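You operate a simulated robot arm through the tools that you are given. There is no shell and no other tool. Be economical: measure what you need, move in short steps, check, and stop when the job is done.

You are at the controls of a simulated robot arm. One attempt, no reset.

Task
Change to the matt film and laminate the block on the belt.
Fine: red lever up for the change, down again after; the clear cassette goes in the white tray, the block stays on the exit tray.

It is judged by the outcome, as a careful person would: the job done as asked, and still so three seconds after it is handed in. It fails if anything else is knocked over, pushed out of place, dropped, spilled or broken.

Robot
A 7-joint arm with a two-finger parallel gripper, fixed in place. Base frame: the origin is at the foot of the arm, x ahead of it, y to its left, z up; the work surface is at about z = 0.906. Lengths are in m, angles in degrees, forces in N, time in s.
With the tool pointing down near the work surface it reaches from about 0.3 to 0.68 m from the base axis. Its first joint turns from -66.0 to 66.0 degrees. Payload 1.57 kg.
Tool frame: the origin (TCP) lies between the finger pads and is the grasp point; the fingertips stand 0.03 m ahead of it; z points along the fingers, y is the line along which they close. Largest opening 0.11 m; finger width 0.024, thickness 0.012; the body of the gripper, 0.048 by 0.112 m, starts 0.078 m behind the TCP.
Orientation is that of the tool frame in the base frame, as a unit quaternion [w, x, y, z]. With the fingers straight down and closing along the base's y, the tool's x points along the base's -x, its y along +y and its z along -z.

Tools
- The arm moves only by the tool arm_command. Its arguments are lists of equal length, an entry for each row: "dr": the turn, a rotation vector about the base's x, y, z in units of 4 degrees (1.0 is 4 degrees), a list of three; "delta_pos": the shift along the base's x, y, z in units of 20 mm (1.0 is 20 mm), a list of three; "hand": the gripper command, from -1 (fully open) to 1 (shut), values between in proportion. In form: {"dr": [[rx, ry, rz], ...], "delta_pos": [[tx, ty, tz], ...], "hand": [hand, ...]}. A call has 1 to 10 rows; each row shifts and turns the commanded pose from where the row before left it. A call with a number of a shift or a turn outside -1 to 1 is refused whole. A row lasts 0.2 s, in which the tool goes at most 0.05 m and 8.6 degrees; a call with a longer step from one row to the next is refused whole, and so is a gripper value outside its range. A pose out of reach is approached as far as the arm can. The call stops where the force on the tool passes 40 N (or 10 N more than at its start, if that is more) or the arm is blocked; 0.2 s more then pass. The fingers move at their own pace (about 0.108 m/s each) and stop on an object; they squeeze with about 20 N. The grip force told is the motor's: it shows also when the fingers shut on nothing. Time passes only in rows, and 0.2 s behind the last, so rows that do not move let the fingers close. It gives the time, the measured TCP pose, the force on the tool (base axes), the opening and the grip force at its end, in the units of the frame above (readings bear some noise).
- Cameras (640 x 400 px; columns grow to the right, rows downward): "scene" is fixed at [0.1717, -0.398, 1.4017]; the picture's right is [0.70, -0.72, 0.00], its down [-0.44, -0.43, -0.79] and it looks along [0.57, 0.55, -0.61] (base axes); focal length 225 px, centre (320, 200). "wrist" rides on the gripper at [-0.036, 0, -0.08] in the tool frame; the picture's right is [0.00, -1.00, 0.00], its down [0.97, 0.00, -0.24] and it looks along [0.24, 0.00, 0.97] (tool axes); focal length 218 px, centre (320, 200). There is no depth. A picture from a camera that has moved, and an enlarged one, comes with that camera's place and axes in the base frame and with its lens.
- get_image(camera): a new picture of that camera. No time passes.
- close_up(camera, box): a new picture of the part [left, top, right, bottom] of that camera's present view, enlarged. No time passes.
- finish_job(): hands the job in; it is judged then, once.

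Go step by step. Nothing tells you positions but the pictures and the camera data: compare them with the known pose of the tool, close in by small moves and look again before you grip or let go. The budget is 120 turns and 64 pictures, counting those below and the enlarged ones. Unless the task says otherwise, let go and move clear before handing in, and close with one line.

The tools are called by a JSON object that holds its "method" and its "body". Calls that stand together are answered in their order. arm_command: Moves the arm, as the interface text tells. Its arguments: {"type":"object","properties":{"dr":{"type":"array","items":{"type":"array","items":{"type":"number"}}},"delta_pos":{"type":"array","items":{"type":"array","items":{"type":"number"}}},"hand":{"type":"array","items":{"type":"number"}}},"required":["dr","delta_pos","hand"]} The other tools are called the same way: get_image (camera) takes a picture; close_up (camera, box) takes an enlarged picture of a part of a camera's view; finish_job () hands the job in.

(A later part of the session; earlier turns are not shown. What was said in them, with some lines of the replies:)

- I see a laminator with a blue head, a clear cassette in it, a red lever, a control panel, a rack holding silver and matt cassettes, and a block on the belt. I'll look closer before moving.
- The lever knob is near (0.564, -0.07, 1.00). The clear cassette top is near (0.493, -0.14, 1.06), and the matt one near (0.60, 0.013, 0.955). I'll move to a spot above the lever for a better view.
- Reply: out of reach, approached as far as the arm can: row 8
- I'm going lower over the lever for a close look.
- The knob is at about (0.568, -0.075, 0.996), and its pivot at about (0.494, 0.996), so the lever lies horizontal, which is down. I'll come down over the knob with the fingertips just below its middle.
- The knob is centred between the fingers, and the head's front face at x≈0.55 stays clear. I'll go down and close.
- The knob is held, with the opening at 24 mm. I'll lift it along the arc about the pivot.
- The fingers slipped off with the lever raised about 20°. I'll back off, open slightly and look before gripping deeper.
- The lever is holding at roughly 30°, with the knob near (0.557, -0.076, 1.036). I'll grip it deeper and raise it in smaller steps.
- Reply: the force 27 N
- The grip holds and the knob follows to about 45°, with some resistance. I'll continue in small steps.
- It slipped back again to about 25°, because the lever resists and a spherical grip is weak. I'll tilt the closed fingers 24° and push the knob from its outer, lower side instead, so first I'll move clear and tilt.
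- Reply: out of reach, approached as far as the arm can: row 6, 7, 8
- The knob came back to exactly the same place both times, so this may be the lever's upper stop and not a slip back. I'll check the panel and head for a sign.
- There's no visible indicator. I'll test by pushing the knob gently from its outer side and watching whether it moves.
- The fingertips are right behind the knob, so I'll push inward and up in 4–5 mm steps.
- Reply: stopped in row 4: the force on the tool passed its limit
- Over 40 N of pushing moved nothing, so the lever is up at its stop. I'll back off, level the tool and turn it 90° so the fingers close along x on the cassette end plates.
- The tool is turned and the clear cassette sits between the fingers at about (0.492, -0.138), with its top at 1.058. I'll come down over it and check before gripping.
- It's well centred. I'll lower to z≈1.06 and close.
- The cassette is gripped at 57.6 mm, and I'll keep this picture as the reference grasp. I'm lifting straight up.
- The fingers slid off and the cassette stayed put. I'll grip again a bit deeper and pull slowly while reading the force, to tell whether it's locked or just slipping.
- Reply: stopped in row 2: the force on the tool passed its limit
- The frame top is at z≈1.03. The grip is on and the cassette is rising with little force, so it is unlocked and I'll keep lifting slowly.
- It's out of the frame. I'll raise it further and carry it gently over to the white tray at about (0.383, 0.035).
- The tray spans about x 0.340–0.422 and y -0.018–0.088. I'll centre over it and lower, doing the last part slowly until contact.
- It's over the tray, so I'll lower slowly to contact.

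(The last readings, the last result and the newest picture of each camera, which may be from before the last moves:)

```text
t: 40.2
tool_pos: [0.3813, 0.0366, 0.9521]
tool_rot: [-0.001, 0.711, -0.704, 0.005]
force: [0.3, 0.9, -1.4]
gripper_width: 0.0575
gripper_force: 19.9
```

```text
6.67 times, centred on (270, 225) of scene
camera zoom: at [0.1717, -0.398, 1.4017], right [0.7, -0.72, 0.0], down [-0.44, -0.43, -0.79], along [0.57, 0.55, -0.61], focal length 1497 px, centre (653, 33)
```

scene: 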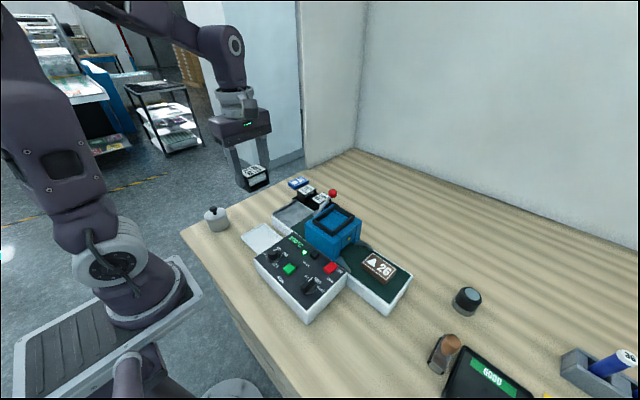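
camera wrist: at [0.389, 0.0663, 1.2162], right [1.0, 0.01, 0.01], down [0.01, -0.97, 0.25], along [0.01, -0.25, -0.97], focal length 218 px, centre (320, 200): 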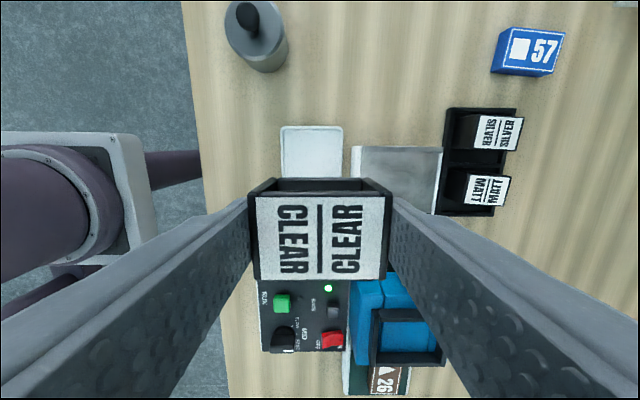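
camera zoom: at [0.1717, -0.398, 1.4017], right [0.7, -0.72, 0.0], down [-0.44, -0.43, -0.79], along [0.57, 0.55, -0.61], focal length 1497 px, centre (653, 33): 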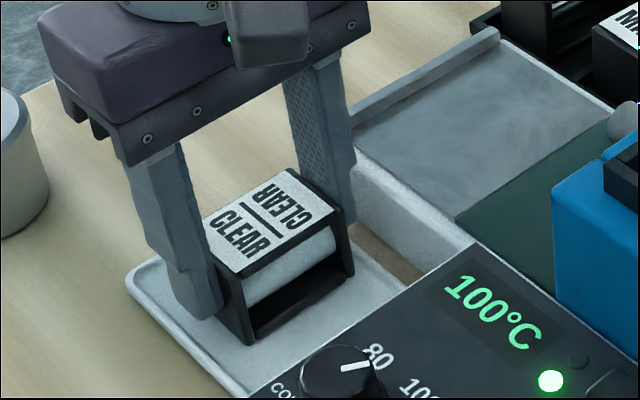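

It's very near the floor, so I'm lowering a few more millimetres.

{"method": "arm_command", "body": {"dr": [[0, 0, 0], [0, 0, 0]], "delta_pos": [[0, 0, -0.1], [0, 0, 0]], "hand": [1, 1]}}

{"method": "arm_command", "body": {"dr": [[0, 0, 0], [0, 0, 0]], "delta_pos": [[0, 0, -0.1], [0, 0, 0]], "hand": [1, 1]}}

{"method": "arm_command", "body": {"dr": [[0, 0, 0], [0, 0, 0]], "delta_pos": [[0, 0, -0.1], [0, 0, 0]], "hand": [1, 1]}}

```text
t: 40.9
tool_pos: [0.3826, 0.0368, 0.9486]
tool_rot: [-0.001, 0.71, -0.704, 0.005]
force: [0.0, -1.2, 10.4]
gripper_width: 0.0574
gripper_force: 19.7
```

```text
t: 41.5
tool_pos: [0.3809, 0.0373, 0.9474]
tool_rot: [-0.002, 0.71, -0.704, 0.006]
force: [7.0, -2.5, 18.7]
gripper_width: 0.0579
gripper_force: 19.3
```

```text
t: 42.0
tool_pos: [0.3818, 0.037, 0.9456]
tool_rot: [-0.001, 0.711, -0.703, 0.006]
force: [-1.2, 4.1, 17.9]
gripper_width: 0.0576
gripper_force: 20.0
```

It's resting on the tray. I'll ease up slightly, open and rise straight.

{"method": "arm_command", "body": {"dr": [[0, 0, 0], [0, 0, 0], [0, 0, 0], [0, 0, 0], [0, 0, 0], [0, 0, 0], [0, 0, 0], [0, 0, 0]], "delta_pos": [[0, 0, 0.1], [0, 0, 0], [0, 0, 0], [0, 0, 0.3], [0, 0, 0.7], [0, 0, 1], [0, 0, 1], [0, 0, 1]], "hand": [0.6, -0.35, -0.35, -0.35, -0.35, -0.35, -0.35, -0.35]}}

{"method": "close_up", "body": {"camera": "scene", "box": [230, 165, 350, 255]}}

```text
t: 43.9
tool_pos: [0.3819, 0.0377, 1.026]
tool_rot: [-0.001, 0.71, -0.704, 0.006]
force: [0.0, -0.7, -0.2]
gripper_width: 0.074
gripper_force: 0.1
```

```text
4.44 times, centred on (290, 210) of scene
camera zoom: at [0.1717, -0.398, 1.4017], right [0.7, -0.72, 0.0], down [-0.44, -0.43, -0.79], along [0.57, 0.55, -0.61], focal length 998 px, centre (453, 156)
```

zoom: 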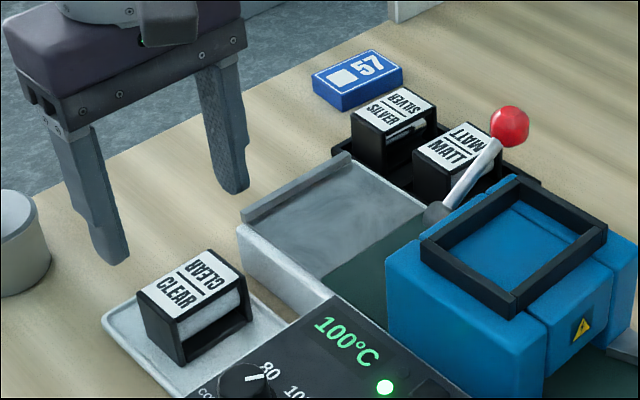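

The clear cassette is in the tray. Next I'll move above the matt cassette at about (0.60, 0.013).

{"method": "arm_command", "body": {"dr": [[0, 0, 0], [0, 0, 0], [0, 0, 0], [0, 0, 0], [0, 0, 0], [0, 0, 0], [0, 0, 0], [0, 0, 0], [0, 0, 0], [0, 0, 0]], "delta_pos": [[0, 0, 1], [1, 0, 0.5], [1, 0, 0], [1, -0.2, 0], [1, -0.2, 0], [1, -0.2, 0], [1, -0.2, 0], [1, -0.2, 0], [1, -0.2, 0], [1, 0, 0]], "hand": [-0.35, -0.35, -0.35, -0.35, -0.35, -0.35, -0.35, -0.35, -0.35, -0.35]}}

{"method": "arm_command", "body": {"dr": [[0, 0, 0], [0, 0, 0], [0, 0, 0]], "delta_pos": [[1, 0, 0], [0.9, 0, -0.5], [0, 0, 0]], "hand": [-0.35, -0.35, -0.35]}}

{"method": "get_image", "body": {"camera": "wrist"}}

```text
t: 46.0
tool_pos: [0.5631, 0.011, 1.0571]
tool_rot: [-0.001, 0.71, -0.704, 0.005]
force: [0.2, -0.1, -0.9]
gripper_width: 0.0739
gripper_force: 0.0
```

```text
t: 46.9
tool_pos: [0.6008, 0.0143, 1.0483]
tool_rot: [-0.001, 0.71, -0.704, 0.006]
force: [0.2, 0.8, 0.1]
gripper_width: 0.0745
gripper_force: 0.0
```

```text
23 pictures are left
camera wrist: at [0.6001, 0.0503, 1.1272], right [1.0, 0.01, 0.01], down [0.01, -0.97, 0.25], along [0.01, -0.25, -0.97], focal length 218 px, centre (320, 200)
```

wrist: 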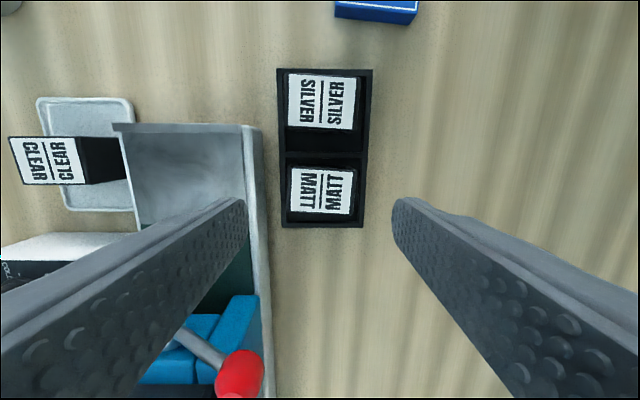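

The matt cassette is at about (0.602, 0.013), with its top near 0.953. I'll narrow the opening to clear the belt wall and come down partway.

{"method": "arm_command", "body": {"dr": [[0, 0, 0], [0, 0, 0], [0, 0, 0], [0, 0, 0], [0, 0, 0]], "delta_pos": [[0.1, -0.05, -0.5], [0, 0, -0.8], [0, 0, -0.8], [0, 0, -0.5], [0, 0, 0]], "hand": [-0.24, -0.24, -0.24, -0.24, -0.24]}}

{"method": "get_image", "body": {"camera": "wrist"}}

{"method": "close_up", "body": {"camera": "scene", "box": [270, 130, 370, 210]}}

```text
t: 48.0
tool_pos: [0.6017, 0.0134, 0.995]
tool_rot: [-0.001, 0.71, -0.704, 0.005]
force: [0.2, 0.1, 0.3]
gripper_width: 0.0682
gripper_force: 0.0
```

```text
22 pictures are left
camera wrist: at [0.6013, 0.0506, 1.074], right [1.0, 0.01, 0.01], down [0.01, -0.97, 0.25], along [0.01, -0.25, -0.97], focal length 218 px, centre (320, 200)
```

wrist: 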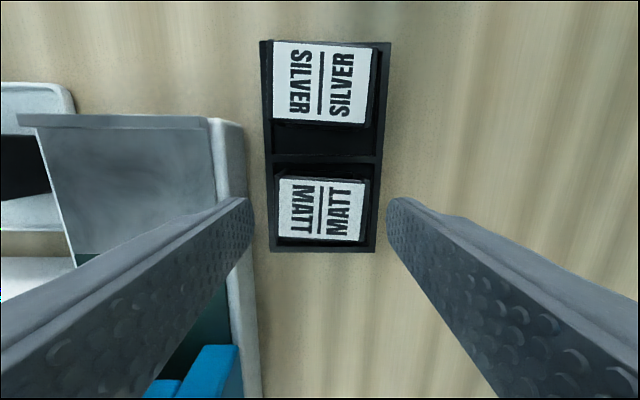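

```text
5.00 times, centred on (320, 170) of scene
camera zoom: at [0.1717, -0.398, 1.4017], right [0.7, -0.72, 0.0], down [-0.44, -0.43, -0.79], along [0.57, 0.55, -0.61], focal length 1123 px, centre (320, 350)
```

zoom: 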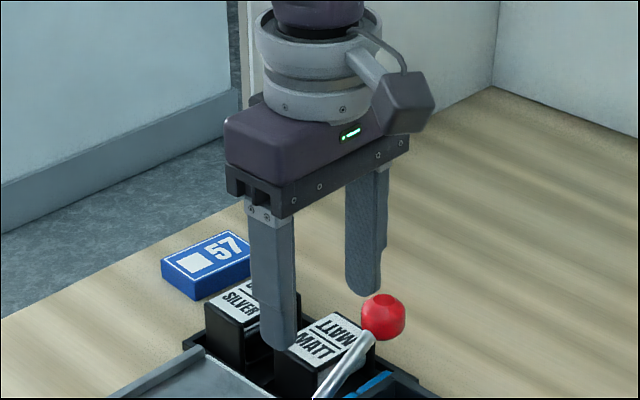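

It's centred on the label. I'll lower to z≈0.957 and close.

{"method": "arm_command", "body": {"dr": [[0, 0, 0], [0, 0, 0], [0, 0, 0], [0, 0, 0], [0, 0, 0], [0, 0, 0], [0, 0, 0]], "delta_pos": [[0, 0, -0.7], [0, 0, -0.7], [0, 0, -0.5], [0, 0, 0], [0, 0, 0], [0, 0, 0], [0, 0, 0]], "hand": [-0.24, -0.24, -0.24, -0.24, 1, 1, 1]}}

{"method": "get_image", "body": {"camera": "wrist"}}

```text
t: 49.6
tool_pos: [0.6014, 0.0125, 0.958]
tool_rot: [-0.001, 0.71, -0.704, 0.006]
force: [-0.2, -0.9, 0.2]
gripper_width: 0.0581
gripper_force: 20.6
```

```text
20 pictures are left
camera wrist: at [0.6011, 0.0496, 1.0355], right [1.0, 0.01, 0.01], down [0.01, -0.97, 0.25], along [0.01, -0.25, -0.97], focal length 218 px, centre (320, 200)
```

wrist: 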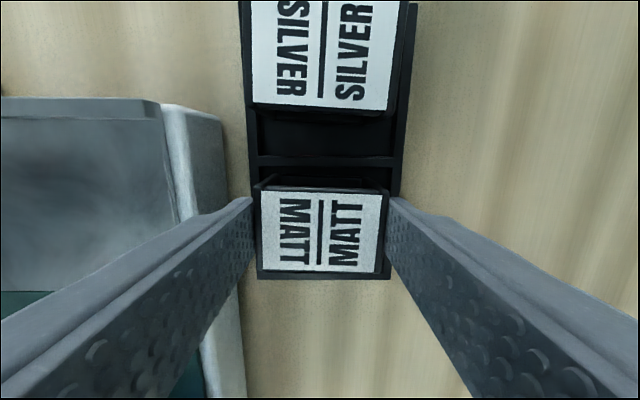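

It's gripped at 58.1 mm, almost the same pose as the reference. Now I'll lift slowly.

{"method": "arm_command", "body": {"dr": [[0, 0, 0], [0, 0, 0], [0, 0, 0], [0, 0, 0], [0, 0, 0], [0, 0, 0], [0, 0, 0], [0, 0, 0], [0, 0, 0], [0, 0, 0]], "delta_pos": [[0, 0, 0.1], [0, 0, 0.15], [0, 0, 0.2], [0, 0, 0.2], [0, 0, 0.2], [0, 0, 0.2], [0, 0, 0.2], [0, 0, 0.25], [0, 0, 0.3], [0, 0, 0.3]], "hand": [1, 1, 1, 1, 1, 1, 1, 1, 1, 1]}}

{"method": "arm_command", "body": {"dr": [[0, 0, 0], [0, 0, 0], [0, 0, 0], [0, 0, 0], [0, 0, 0], [0, 0, 0], [0, 0, 0], [0, 0, 0], [0, 0, 0], [0, 0, 0]], "delta_pos": [[0, 0, 0.4], [0, 0, 0.5], [0, 0, 0.6], [0, 0, 0.7], [0, 0, 0.8], [0, 0, 0.8], [0, 0, 0.8], [0, 0, 0.8], [0, 0, 0.6], [0, 0, 0.3]], "hand": [1, 1, 1, 1, 1, 1, 1, 1, 1, 1]}}

{"method": "get_image", "body": {"camera": "wrist"}}

```text
t: 51.9
tool_pos: [0.6021, 0.0119, 0.9985]
tool_rot: [-0.001, 0.71, -0.704, 0.006]
force: [-0.4, 0.0, -0.5]
gripper_width: 0.0576
gripper_force: 19.5
```

```text
t: 54.0
tool_pos: [0.6025, 0.0116, 1.1253]
tool_rot: [-0.001, 0.71, -0.704, 0.005]
force: [0.4, -0.2, -1.1]
gripper_width: 0.0578
gripper_force: 20.5
```

```text
19 pictures are left
camera wrist: at [0.602, 0.0495, 1.2046], right [1.0, 0.01, 0.01], down [0.01, -0.97, 0.25], along [0.01, -0.25, -0.97], focal length 218 px, centre (320, 200)
```

wrist: 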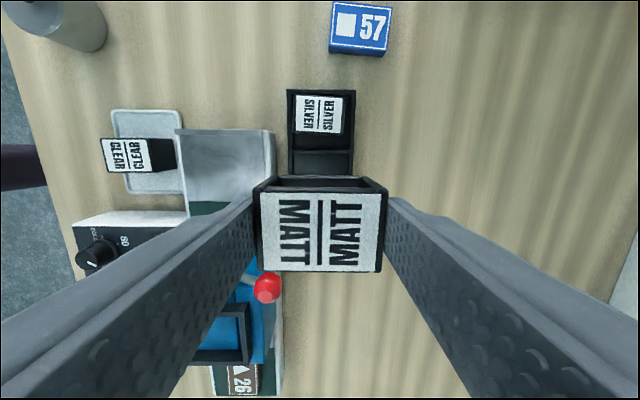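

Held well. I'll carry it to above the head frame at about (0.4915, -0.139).

{"method": "arm_command", "body": {"dr": [[0, 0, 0], [0, 0, 0], [0, 0, 0], [0, 0, 0], [0, 0, 0], [0, 0, 0], [0, 0, 0], [0, 0, 0], [0, 0, 0], [0, 0, 0]], "delta_pos": [[-0.3, -0.4, 0.2], [-0.6, -0.8, 0.2], [-0.7, -0.95, 0], [-0.7, -0.95, 0], [-0.7, -0.95, 0], [-0.7, -0.95, 0], [-0.7, -0.95, 0], [-0.6, -0.8, 0], [-0.4, -0.55, 0], [-0.15, -0.25, 0]], "hand": [1, 1, 1, 1, 1, 1, 1, 1, 1, 1]}}

{"method": "get_image", "body": {"camera": "wrist"}}

{"method": "close_up", "body": {"camera": "scene", "box": [280, 140, 390, 250]}}

```text
t: 56.2
tool_pos: [0.491, -0.1376, 1.1348]
tool_rot: [-0.002, 0.71, -0.704, 0.005]
force: [0.3, -0.4, -0.9]
gripper_width: 0.0576
gripper_force: 19.8
```

```text
18 pictures are left
camera wrist: at [0.4902, -0.1022, 1.2133], right [1.0, 0.01, 0.01], down [0.01, -0.97, 0.25], along [0.01, -0.25, -0.97], focal length 218 px, centre (320, 200)
```

wrist: 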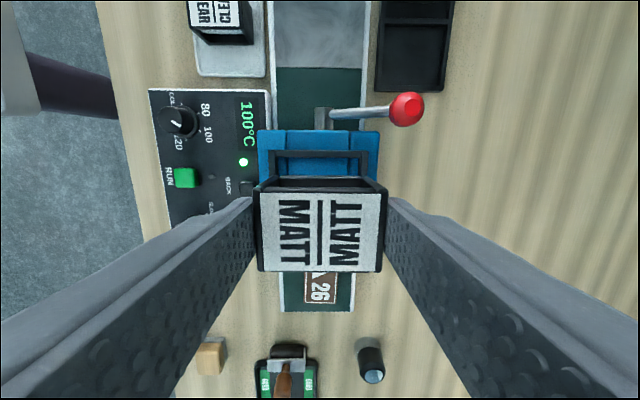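

```text
3.64 times, centred on (335, 195) of scene
camera zoom: at [0.1717, -0.398, 1.4017], right [0.7, -0.72, 0.0], down [-0.44, -0.43, -0.79], along [0.57, 0.55, -0.61], focal length 817 px, centre (266, 218)
```

zoom: 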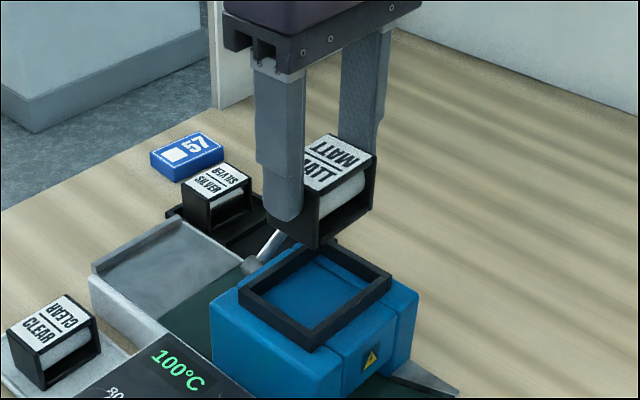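

The frame centre is about (0.491, -0.1395), with a few mm of clearance. I'll nudge y and lower to just above the frame.

{"method": "arm_command", "body": {"dr": [[0, 0, 0], [0, 0, 0], [0, 0, 0], [0, 0, 0], [0, 0, 0], [0, 0, 0]], "delta_pos": [[0, -0.14, -0.3], [0, 0, -0.6], [0, 0, -0.7], [0, 0, -0.6], [0, 0, -0.4], [0, 0, 0]], "hand": [1, 1, 1, 1, 1, 1]}}

{"method": "close_up", "body": {"camera": "scene", "box": [295, 170, 375, 250]}}

{"method": "get_image", "body": {"camera": "wrist"}}

```text
t: 57.6
tool_pos: [0.4905, -0.1403, 1.081]
tool_rot: [0.0, 0.71, -0.704, 0.006]
force: [0.0, 1.2, -1.0]
gripper_width: 0.0575
gripper_force: 20.6
```

```text
5.00 times, centred on (335, 210) of scene
camera zoom: at [0.1717, -0.398, 1.4017], right [0.7, -0.72, 0.0], down [-0.44, -0.43, -0.79], along [0.57, 0.55, -0.61], focal length 1123 px, centre (245, 150)
```

zoom: 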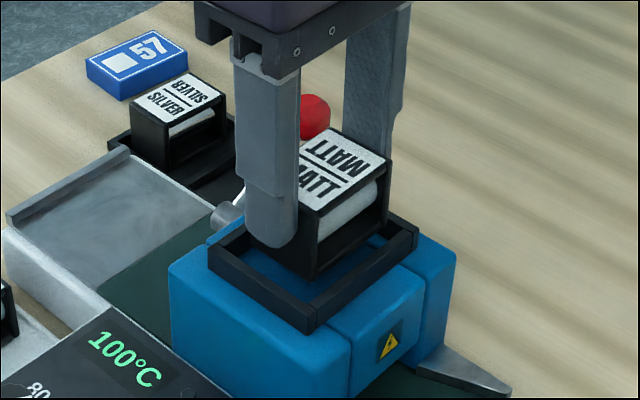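

```text
15 pictures are left
camera wrist: at [0.4908, -0.1038, 1.1598], right [1.0, 0.01, 0.01], down [0.01, -0.97, 0.25], along [0.01, -0.25, -0.97], focal length 218 px, centre (320, 200)
```

wrist: 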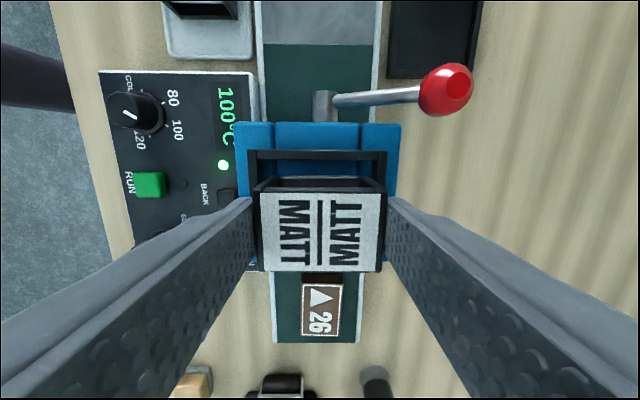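

It's aligned with the frame, so I'll lower slowly into it.

{"method": "arm_command", "body": {"dr": [[0, 0, 0], [0, 0, 0], [0, 0, 0], [0, 0, 0], [0, 0, 0], [0, 0, 0]], "delta_pos": [[0, 0, -0.2], [0, 0, -0.2], [0, 0, -0.2], [0, 0, -0.15], [0, 0, -0.1], [0, 0, 0]], "hand": [1, 1, 1, 1, 1, 1]}}

{"method": "arm_command", "body": {"dr": [[0, 0, 0], [0, 0, 0]], "delta_pos": [[0, 0, -0.1], [0, 0, 0]], "hand": [1, 1]}}

{"method": "close_up", "body": {"camera": "scene", "box": [295, 170, 375, 250]}}

```text
t: 59.0
tool_pos: [0.4915, -0.142, 1.0645]
tool_rot: [-0.002, 0.71, -0.704, 0.007]
force: [-0.4, 2.5, 18.2]
gripper_width: 0.0576
gripper_force: 19.7
```

```text
t: 59.6
tool_pos: [0.4907, -0.1427, 1.0619]
tool_rot: [-0.002, 0.711, -0.703, 0.007]
force: [4.1, 2.0, 18.4]
gripper_width: 0.0577
gripper_force: 20.2
```

```text
5.00 times, centred on (335, 210) of scene
camera zoom: at [0.1715, -0.3978, 1.4018], right [0.7, -0.72, 0.0], down [-0.44, -0.43, -0.79], along [0.57, 0.55, -0.61], focal length 1123 px, centre (245, 150)
```

zoom: 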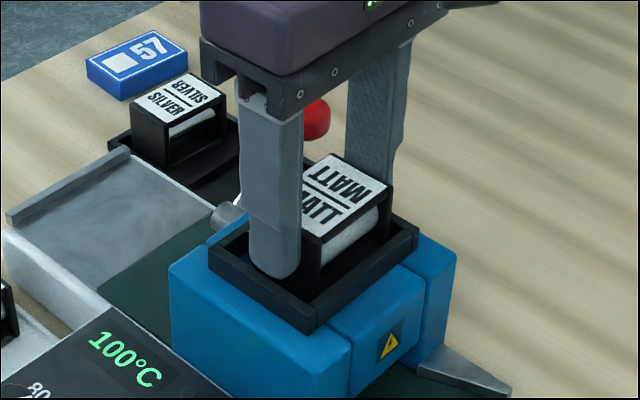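

It's at full depth but about 3 mm further toward -y than the clear one sat. I'll ease the pressure, nudge it +y, then press gently and release.

{"method": "arm_command", "body": {"dr": [[0, 0, 0], [0, 0, 0], [0, 0, 0]], "delta_pos": [[0, 0, 0.15], [0, 0.17, 0], [0, 0, 0]], "hand": [1, 1, 1]}}

{"method": "arm_command", "body": {"dr": [[0, 0, 0], [0, 0, 0], [0, 0, 0]], "delta_pos": [[0, 0, -0.1], [0, 0, -0.08], [0, 0, 0]], "hand": [1, 1, 1]}}

{"method": "close_up", "body": {"camera": "scene", "box": [295, 170, 375, 250]}}

```text
t: 60.5
tool_pos: [0.4923, -0.1372, 1.0653]
tool_rot: [-0.001, 0.711, -0.704, 0.005]
force: [-0.4, -0.1, -0.8]
gripper_width: 0.0574
gripper_force: 20.2
```

```text
t: 61.2
tool_pos: [0.4916, -0.1387, 1.0619]
tool_rot: [-0.001, 0.71, -0.704, 0.006]
force: [1.1, 1.0, 4.4]
gripper_width: 0.0574
gripper_force: 19.7
```

```text
5.00 times, centred on (335, 210) of scene
camera zoom: at [0.1717, -0.3979, 1.4017], right [0.7, -0.72, 0.0], down [-0.44, -0.43, -0.79], along [0.57, 0.55, -0.61], focal length 1123 px, centre (245, 150)
```

zoom: 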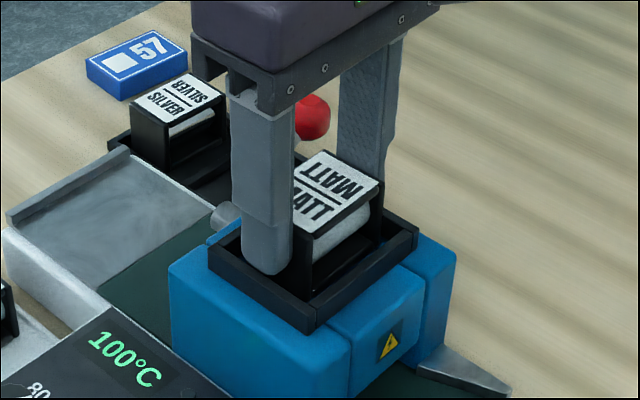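

It now matches the clear cassette's seated position. I'll release and rise straight up.

{"method": "arm_command", "body": {"dr": [[0, 0, 0], [0, 0, 0], [0, 0, 0], [0, 0, 0], [0, 0, 0], [0, 0, 0], [0, 0, 0]], "delta_pos": [[0, 0, 0.05], [0, 0, 0.05], [0, 0, 0], [0, 0, 0.4], [0, 0, 0.8], [0, 0, 1], [0, 0, 1]], "hand": [0.6, -0.35, -0.35, -0.35, -0.35, -0.35, -0.35]}}

{"method": "get_image", "body": {"camera": "wrist"}}

```text
t: 62.9
tool_pos: [0.4921, -0.1394, 1.1283]
tool_rot: [-0.001, 0.71, -0.704, 0.006]
force: [0.1, 1.0, -0.2]
gripper_width: 0.0742
gripper_force: 0.1
```

```text
12 pictures are left
camera wrist: at [0.4909, -0.102, 1.2071], right [1.0, 0.01, 0.01], down [0.01, -0.97, 0.25], along [0.01, -0.25, -0.97], focal length 218 px, centre (320, 200)
```

wrist: 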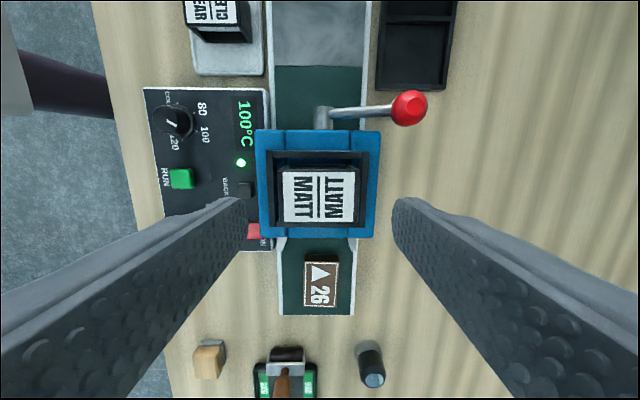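

Matt is seated. Next the lever goes down: I'll put the closed fingertips above the knob and press down.

{"method": "arm_command", "body": {"dr": [[0, 0, 0], [0, 0, 0], [0, 0, 0], [0, 0, 0], [0, 0, 0], [0, 0, 0], [0, 0, 0], [0, 0, 0]], "delta_pos": [[0.8, 0.8, 0.3], [0.9, 0.85, 0], [0.9, 0.85, 0], [0.9, 0.85, 0], [0, 0, -0.8], [0, 0, -0.8], [0, 0, -0.4], [0, 0, 0]], "hand": [1, 1, 1, 1, 1, 1, 1, 1]}}

{"method": "close_up", "body": {"camera": "scene", "box": [290, 150, 380, 220]}}

```text
t: 64.7
tool_pos: [0.5619, -0.0745, 1.094]
tool_rot: [0.0, 0.711, -0.703, 0.006]
force: [0.2, 0.8, 0.5]
gripper_width: 0.0001
gripper_force: 20.1
```

```text
5.71 times, centred on (335, 185) of scene
camera zoom: at [0.1717, -0.398, 1.4017], right [0.7, -0.72, 0.0], down [-0.44, -0.43, -0.79], along [0.57, 0.55, -0.61], focal length 1283 px, centre (234, 286)
```

zoom: 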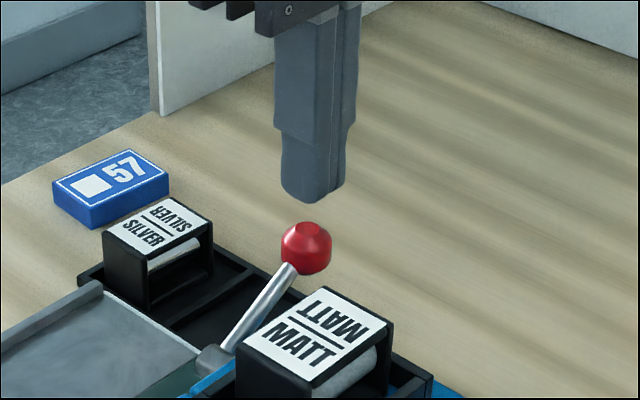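

The tips are directly above the knob, so I'll press down.

{"method": "arm_command", "body": {"dr": [[0, 0, 0], [0, 0, 0], [0, 0, 0], [0, 0, 0], [0, 0, 0], [0, 0, 0], [0, 0, 0], [0, 0, 0], [0, 0, 0]], "delta_pos": [[0, 0, -0.4], [0, 0, -0.4], [0.05, 0, -0.3], [0.05, 0, -0.3], [0.05, 0, -0.3], [0.05, 0, -0.3], [0, 0, -0.3], [0, 0, -0.3], [0, 0, 0]], "hand": [1, 1, 1, 1, 1, 1, 1, 1, 1]}}

{"method": "close_up", "body": {"camera": "scene", "box": [290, 150, 380, 220]}}

```text
t: 66.7
tool_pos: [0.563, -0.0718, 1.0408]
tool_rot: [-0.001, 0.71, -0.704, 0.005]
force: [-0.5, 0.2, -0.5]
gripper_width: 0.0002
gripper_force: 20.2
```

```text
5.71 times, centred on (335, 185) of scene
camera zoom: at [0.1717, -0.398, 1.4017], right [0.7, -0.72, 0.0], down [-0.44, -0.43, -0.79], along [0.57, 0.55, -0.61], focal length 1283 px, centre (234, 286)
```

zoom: 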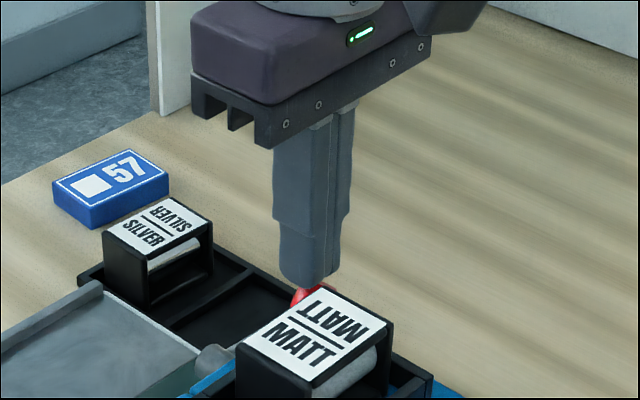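

The lever is down again. I'll rise and move over to the green RUN button, which I place at about (0.342, -0.138, 0.967).

{"method": "arm_command", "body": {"dr": [[0, 0, 0], [0, 0, 0], [0, 0, 0], [0, 0, 0], [0, 0, 0], [0, 0, 0], [0, 0, 0], [0, 0, 0], [0, 0, 0], [0, 0, 0]], "delta_pos": [[0, 0, 1], [0, 0, 1], [0, 0, 1], [0, 0, 1], [-0.8, -0.2, 0.5], [-1, -0.3, 0], [-1, -0.3, 0], [-1, -0.3, 0], [-1, -0.3, 0], [-1, -0.3, 0]], "hand": [1, 1, 1, 1, 1, 1, 1, 1, 1, 1]}}

{"method": "arm_command", "body": {"dr": [[0, 0, 0], [0, 0, 0], [0, 0, 0], [0, 0, 0], [0, 0, 0], [0, 0, 0], [0, 0, 0], [0, 0, 0], [0, 0, 0]], "delta_pos": [[-1, -0.3, 0], [-1, -0.3, 0], [-1, -0.3, 0], [-1, -0.3, 0], [-1, -0.3, 0], [-0.25, -0.1, -0.8], [0, 0, -1], [0, 0, -1], [0, 0, -1]], "hand": [1, 1, 1, 1, 1, 1, 1, 1, 1]}}

{"method": "get_image", "body": {"camera": "scene"}}

```text
t: 68.8
tool_pos: [0.4483, -0.1055, 1.1296]
tool_rot: [-0.001, 0.711, -0.703, 0.006]
force: [0.0, 0.4, -0.9]
gripper_width: 0.0
gripper_force: 20.0
```

```text
t: 70.8
tool_pos: [0.3443, -0.1398, 1.055]
tool_rot: [-0.001, 0.71, -0.704, 0.005]
force: [0.3, -0.2, 0.0]
gripper_width: 0.0002
gripper_force: 20.5
```

```text
9 pictures are left
```

scene: 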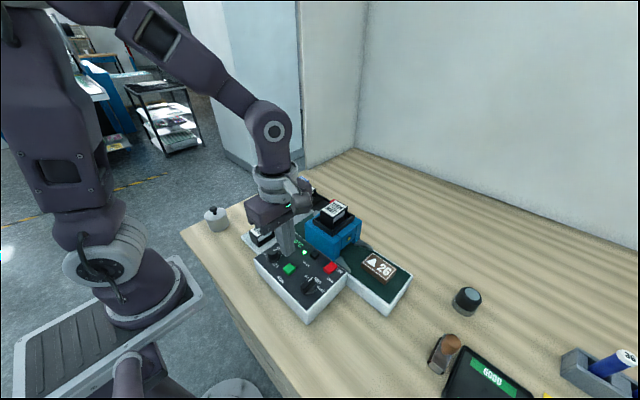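

The button projects right under the tips. I'll lower and press gently.

{"method": "arm_command", "body": {"dr": [[0, 0, 0], [0, 0, 0], [0, 0, 0], [0, 0, 0], [0, 0, 0], [0, 0, 0], [0, 0, 0]], "delta_pos": [[-0.05, 0, -0.9], [0, 0, -0.9], [0, 0, -0.7], [0, 0, -0.2], [0, 0, -0.15], [0, 0, -0.15], [0, 0, 0]], "hand": [1, 1, 1, 1, 1, 1, 1]}}

{"method": "close_up", "body": {"camera": "scene", "box": [240, 180, 420, 320]}}

```text
t: 72.5
tool_pos: [0.3441, -0.1376, 0.9953]
tool_rot: [-0.002, 0.71, -0.704, 0.007]
force: [2.6, 2.8, 27.4]
gripper_width: 0.0
gripper_force: 20.0
```

```text
2.86 times, centred on (330, 250) of scene
camera zoom: at [0.1715, -0.3978, 1.4018], right [0.7, -0.72, 0.0], down [-0.44, -0.43, -0.79], along [0.57, 0.55, -0.61], focal length 642 px, centre (291, 57)
```

zoom: 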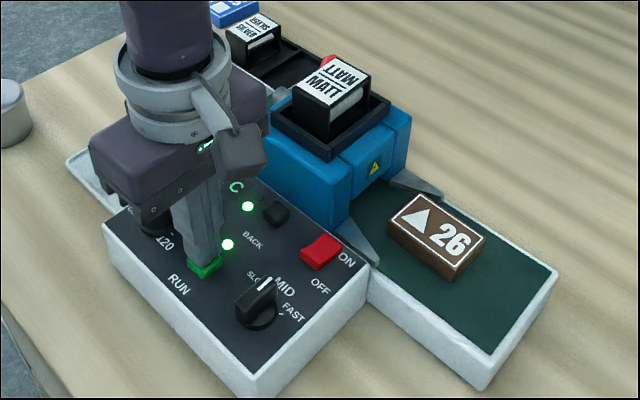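

A lamp beside RUN has lit. I'll release, rise and watch the block.

{"method": "arm_command", "body": {"dr": [[0, 0, 0], [0, 0, 0], [0, 0, 0], [0, 0, 0], [0, 0, 0], [0, 0, 0], [0, 0, 0], [0, 0, 0], [0, 0, 0], [0, 0, 0]], "delta_pos": [[0, 0, 0.6], [0, 0, 0.8], [0, 0, 1], [0, 0, 1], [0, 0, 0.8], [0, 0, 0], [0, 0, 0], [0, 0, 0], [0, 0, 0], [0, 0, 0]], "hand": [1, 1, 1, 1, 1, 1, 1, 1, 1, 1]}}

{"method": "close_up", "body": {"camera": "scene", "box": [240, 180, 420, 320]}}

```text
t: 74.7
tool_pos: [0.343, -0.137, 1.0793]
tool_rot: [-0.001, 0.71, -0.704, 0.006]
force: [0.8, 0.4, 0.2]
gripper_width: 0.0
gripper_force: 19.6
```

```text
2.86 times, centred on (330, 250) of scene
camera zoom: at [0.1717, -0.398, 1.4017], right [0.7, -0.72, 0.0], down [-0.44, -0.43, -0.79], along [0.57, 0.55, -0.61], focal length 642 px, centre (291, 57)
```

zoom: 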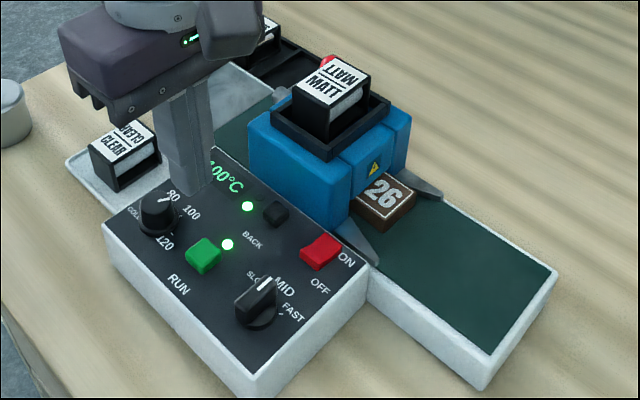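

The belt is carrying block 26 through the head. I'll wait and move the arm up out of the way.

{"method": "arm_command", "body": {"dr": [[0, 0, 0], [0, 0, 0], [0, 0, 0], [0, 0, 0], [0, 0, 0], [0, 0, 0], [0, 0, 0], [0, 0, 0], [0, 0, 0], [0, 0, 0]], "delta_pos": [[0, 0, 1], [0, 0, 1], [0, 0, 1], [0, 0, 1], [0, 0, 1], [0, 0, 1], [0, 0, 0], [0, 0, 0], [0, 0, 0], [0, 0, 0]], "hand": [1, 1, 1, 1, 1, 1, 1, 1, 1, 1]}}

{"method": "arm_command", "body": {"dr": [[0, 0, 0], [0, 0, 0], [0, 0, 0], [0, 0, 0], [0, 0, 0], [0, 0, 0], [0, 0, 0], [0, 0, 0], [0, 0, 0], [0, 0, 0]], "delta_pos": [[0, 0, 0], [0, 0, 0], [0, 0, 0], [0, 0, 0], [0, 0, 0], [0, 0, 0], [0, 0, 0], [0, 0, 0], [0, 0, 0], [0, 0, 0]], "hand": [1, 1, 1, 1, 1, 1, 1, 1, 1, 1]}}

{"method": "get_image", "body": {"camera": "wrist"}}

```text
t: 76.8
tool_pos: [0.3427, -0.1357, 1.1995]
tool_rot: [-0.001, 0.71, -0.704, 0.006]
force: [0.1, 1.0, -0.9]
gripper_width: 0.0001
gripper_force: 20.2
```

```text
t: 79.0
tool_pos: [0.3432, -0.1377, 1.1988]
tool_rot: [-0.001, 0.71, -0.704, 0.006]
force: [0.6, 0.1, -0.8]
gripper_width: 0.0
gripper_force: 19.9
```

```text
6 pictures are left
camera wrist: at [0.3418, -0.0996, 1.2774], right [1.0, 0.01, 0.01], down [0.01, -0.97, 0.25], along [0.01, -0.25, -0.97], focal length 218 px, centre (320, 200)
```

wrist: 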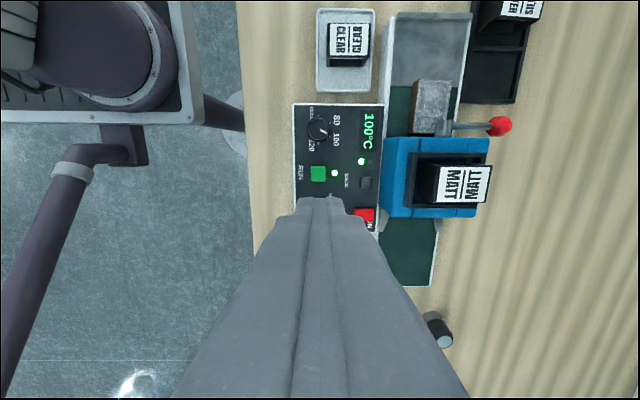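

The block has come out with a matt grey film on top and is moving to the exit tray. I'll wait a bit more.

{"method": "arm_command", "body": {"dr": [[0, 0, 0], [0, 0, 0], [0, 0, 0], [0, 0, 0], [0, 0, 0], [0, 0, 0], [0, 0, 0], [0, 0, 0], [0, 0, 0], [0, 0, 0]], "delta_pos": [[0, 0, 0], [0, 0, 0], [0, 0, 0], [0, 0, 0], [0, 0, 0], [0, 0, 0], [0, 0, 0], [0, 0, 0], [0, 0, 0], [0, 0, 0]], "hand": [1, 1, 1, 1, 1, 1, 1, 1, 1, 1]}}

{"method": "arm_command", "body": {"dr": [[0, 0, 0], [0, 0, 0], [0, 0, 0], [0, 0, 0], [0, 0, 0], [0, 0, 0], [0, 0, 0], [0, 0, 0], [0, 0, 0], [0, 0, 0]], "delta_pos": [[0, 0, 0], [0, 0, 0], [0, 0, 0], [0, 0, 0], [0, 0, 0], [0, 0, 0], [0, 0, 0], [0, 0, 0], [0, 0, 0], [0, 0, 0]], "hand": [1, 1, 1, 1, 1, 1, 1, 1, 1, 1]}}

{"method": "get_image", "body": {"camera": "wrist"}}

```text
t: 81.2
tool_pos: [0.342, -0.1365, 1.1986]
tool_rot: [-0.001, 0.71, -0.704, 0.006]
force: [-0.4, -1.1, 0.0]
gripper_width: 0.0001
gripper_force: 19.9
```

```text
t: 83.5
tool_pos: [0.342, -0.1346, 1.1978]
tool_rot: [0.0, 0.71, -0.704, 0.005]
force: [0.5, 0.9, 1.0]
gripper_width: 0.0
gripper_force: 20.5
```

```text
5 pictures are left
camera wrist: at [0.3418, -0.0996, 1.2774], right [1.0, 0.01, 0.01], down [0.01, -0.97, 0.25], along [0.01, -0.25, -0.97], focal length 218 px, centre (320, 200)
```

wrist: 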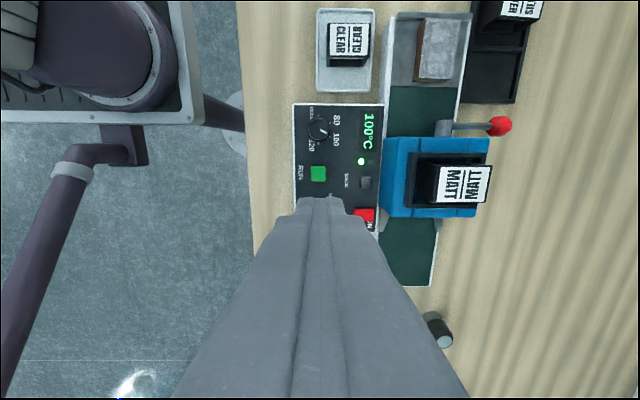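

The block is on the exit tray and the run lamp is off. One last close check of the lever and block.

{"method": "close_up", "body": {"camera": "wrist", "box": [290, 0, 540, 220]}}

{"method": "close_up", "body": {"camera": "scene", "box": [230, 160, 400, 290]}}

```text
1.82 times, centred on (415, 110) of wrist
camera zoom: at [0.3418, -0.0996, 1.2774], right [1.0, 0.01, 0.01], down [0.01, -0.97, 0.25], along [0.01, -0.25, -0.97], focal length 397 px, centre (147, 364)
```

zoom: 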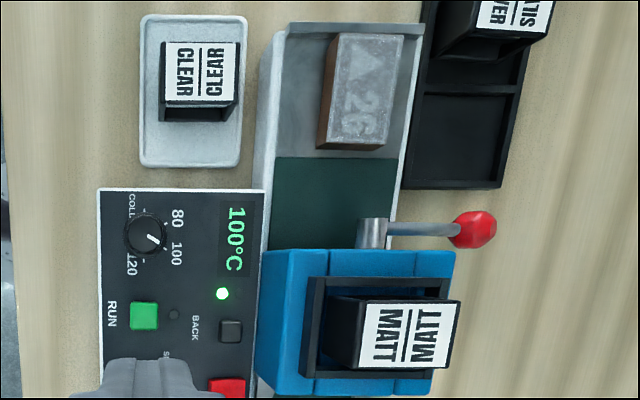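

```text
3.08 times, centred on (315, 225) of scene
camera zoom: at [0.1717, -0.398, 1.4017], right [0.7, -0.72, 0.0], down [-0.44, -0.43, -0.79], along [0.57, 0.55, -0.61], focal length 691 px, centre (335, 123)
```

zoom: 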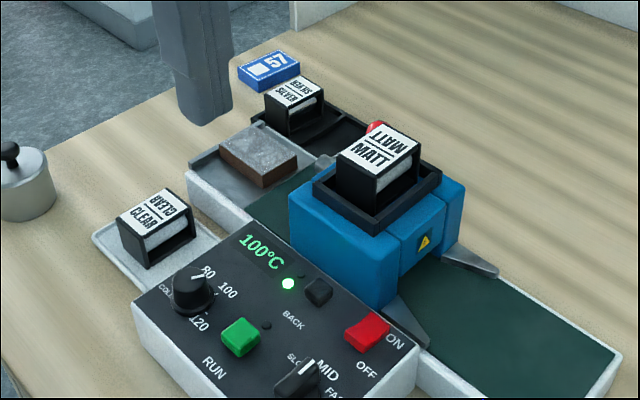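

Everything is in place: the block with its matt film is on the exit tray, clear is in the white tray, matt is in the head and the lever is back down. I'm handing in.

{"method": "finish_job", "body": {}}

```text
The job is handed in.
```

The film is changed to matt and block 26 has been run through. It is on the exit tray with a cloudy, patchy grey film. The clear cassette is in the white tray and the red lever is back down. I left the dials as set (100°C, speed around MID).
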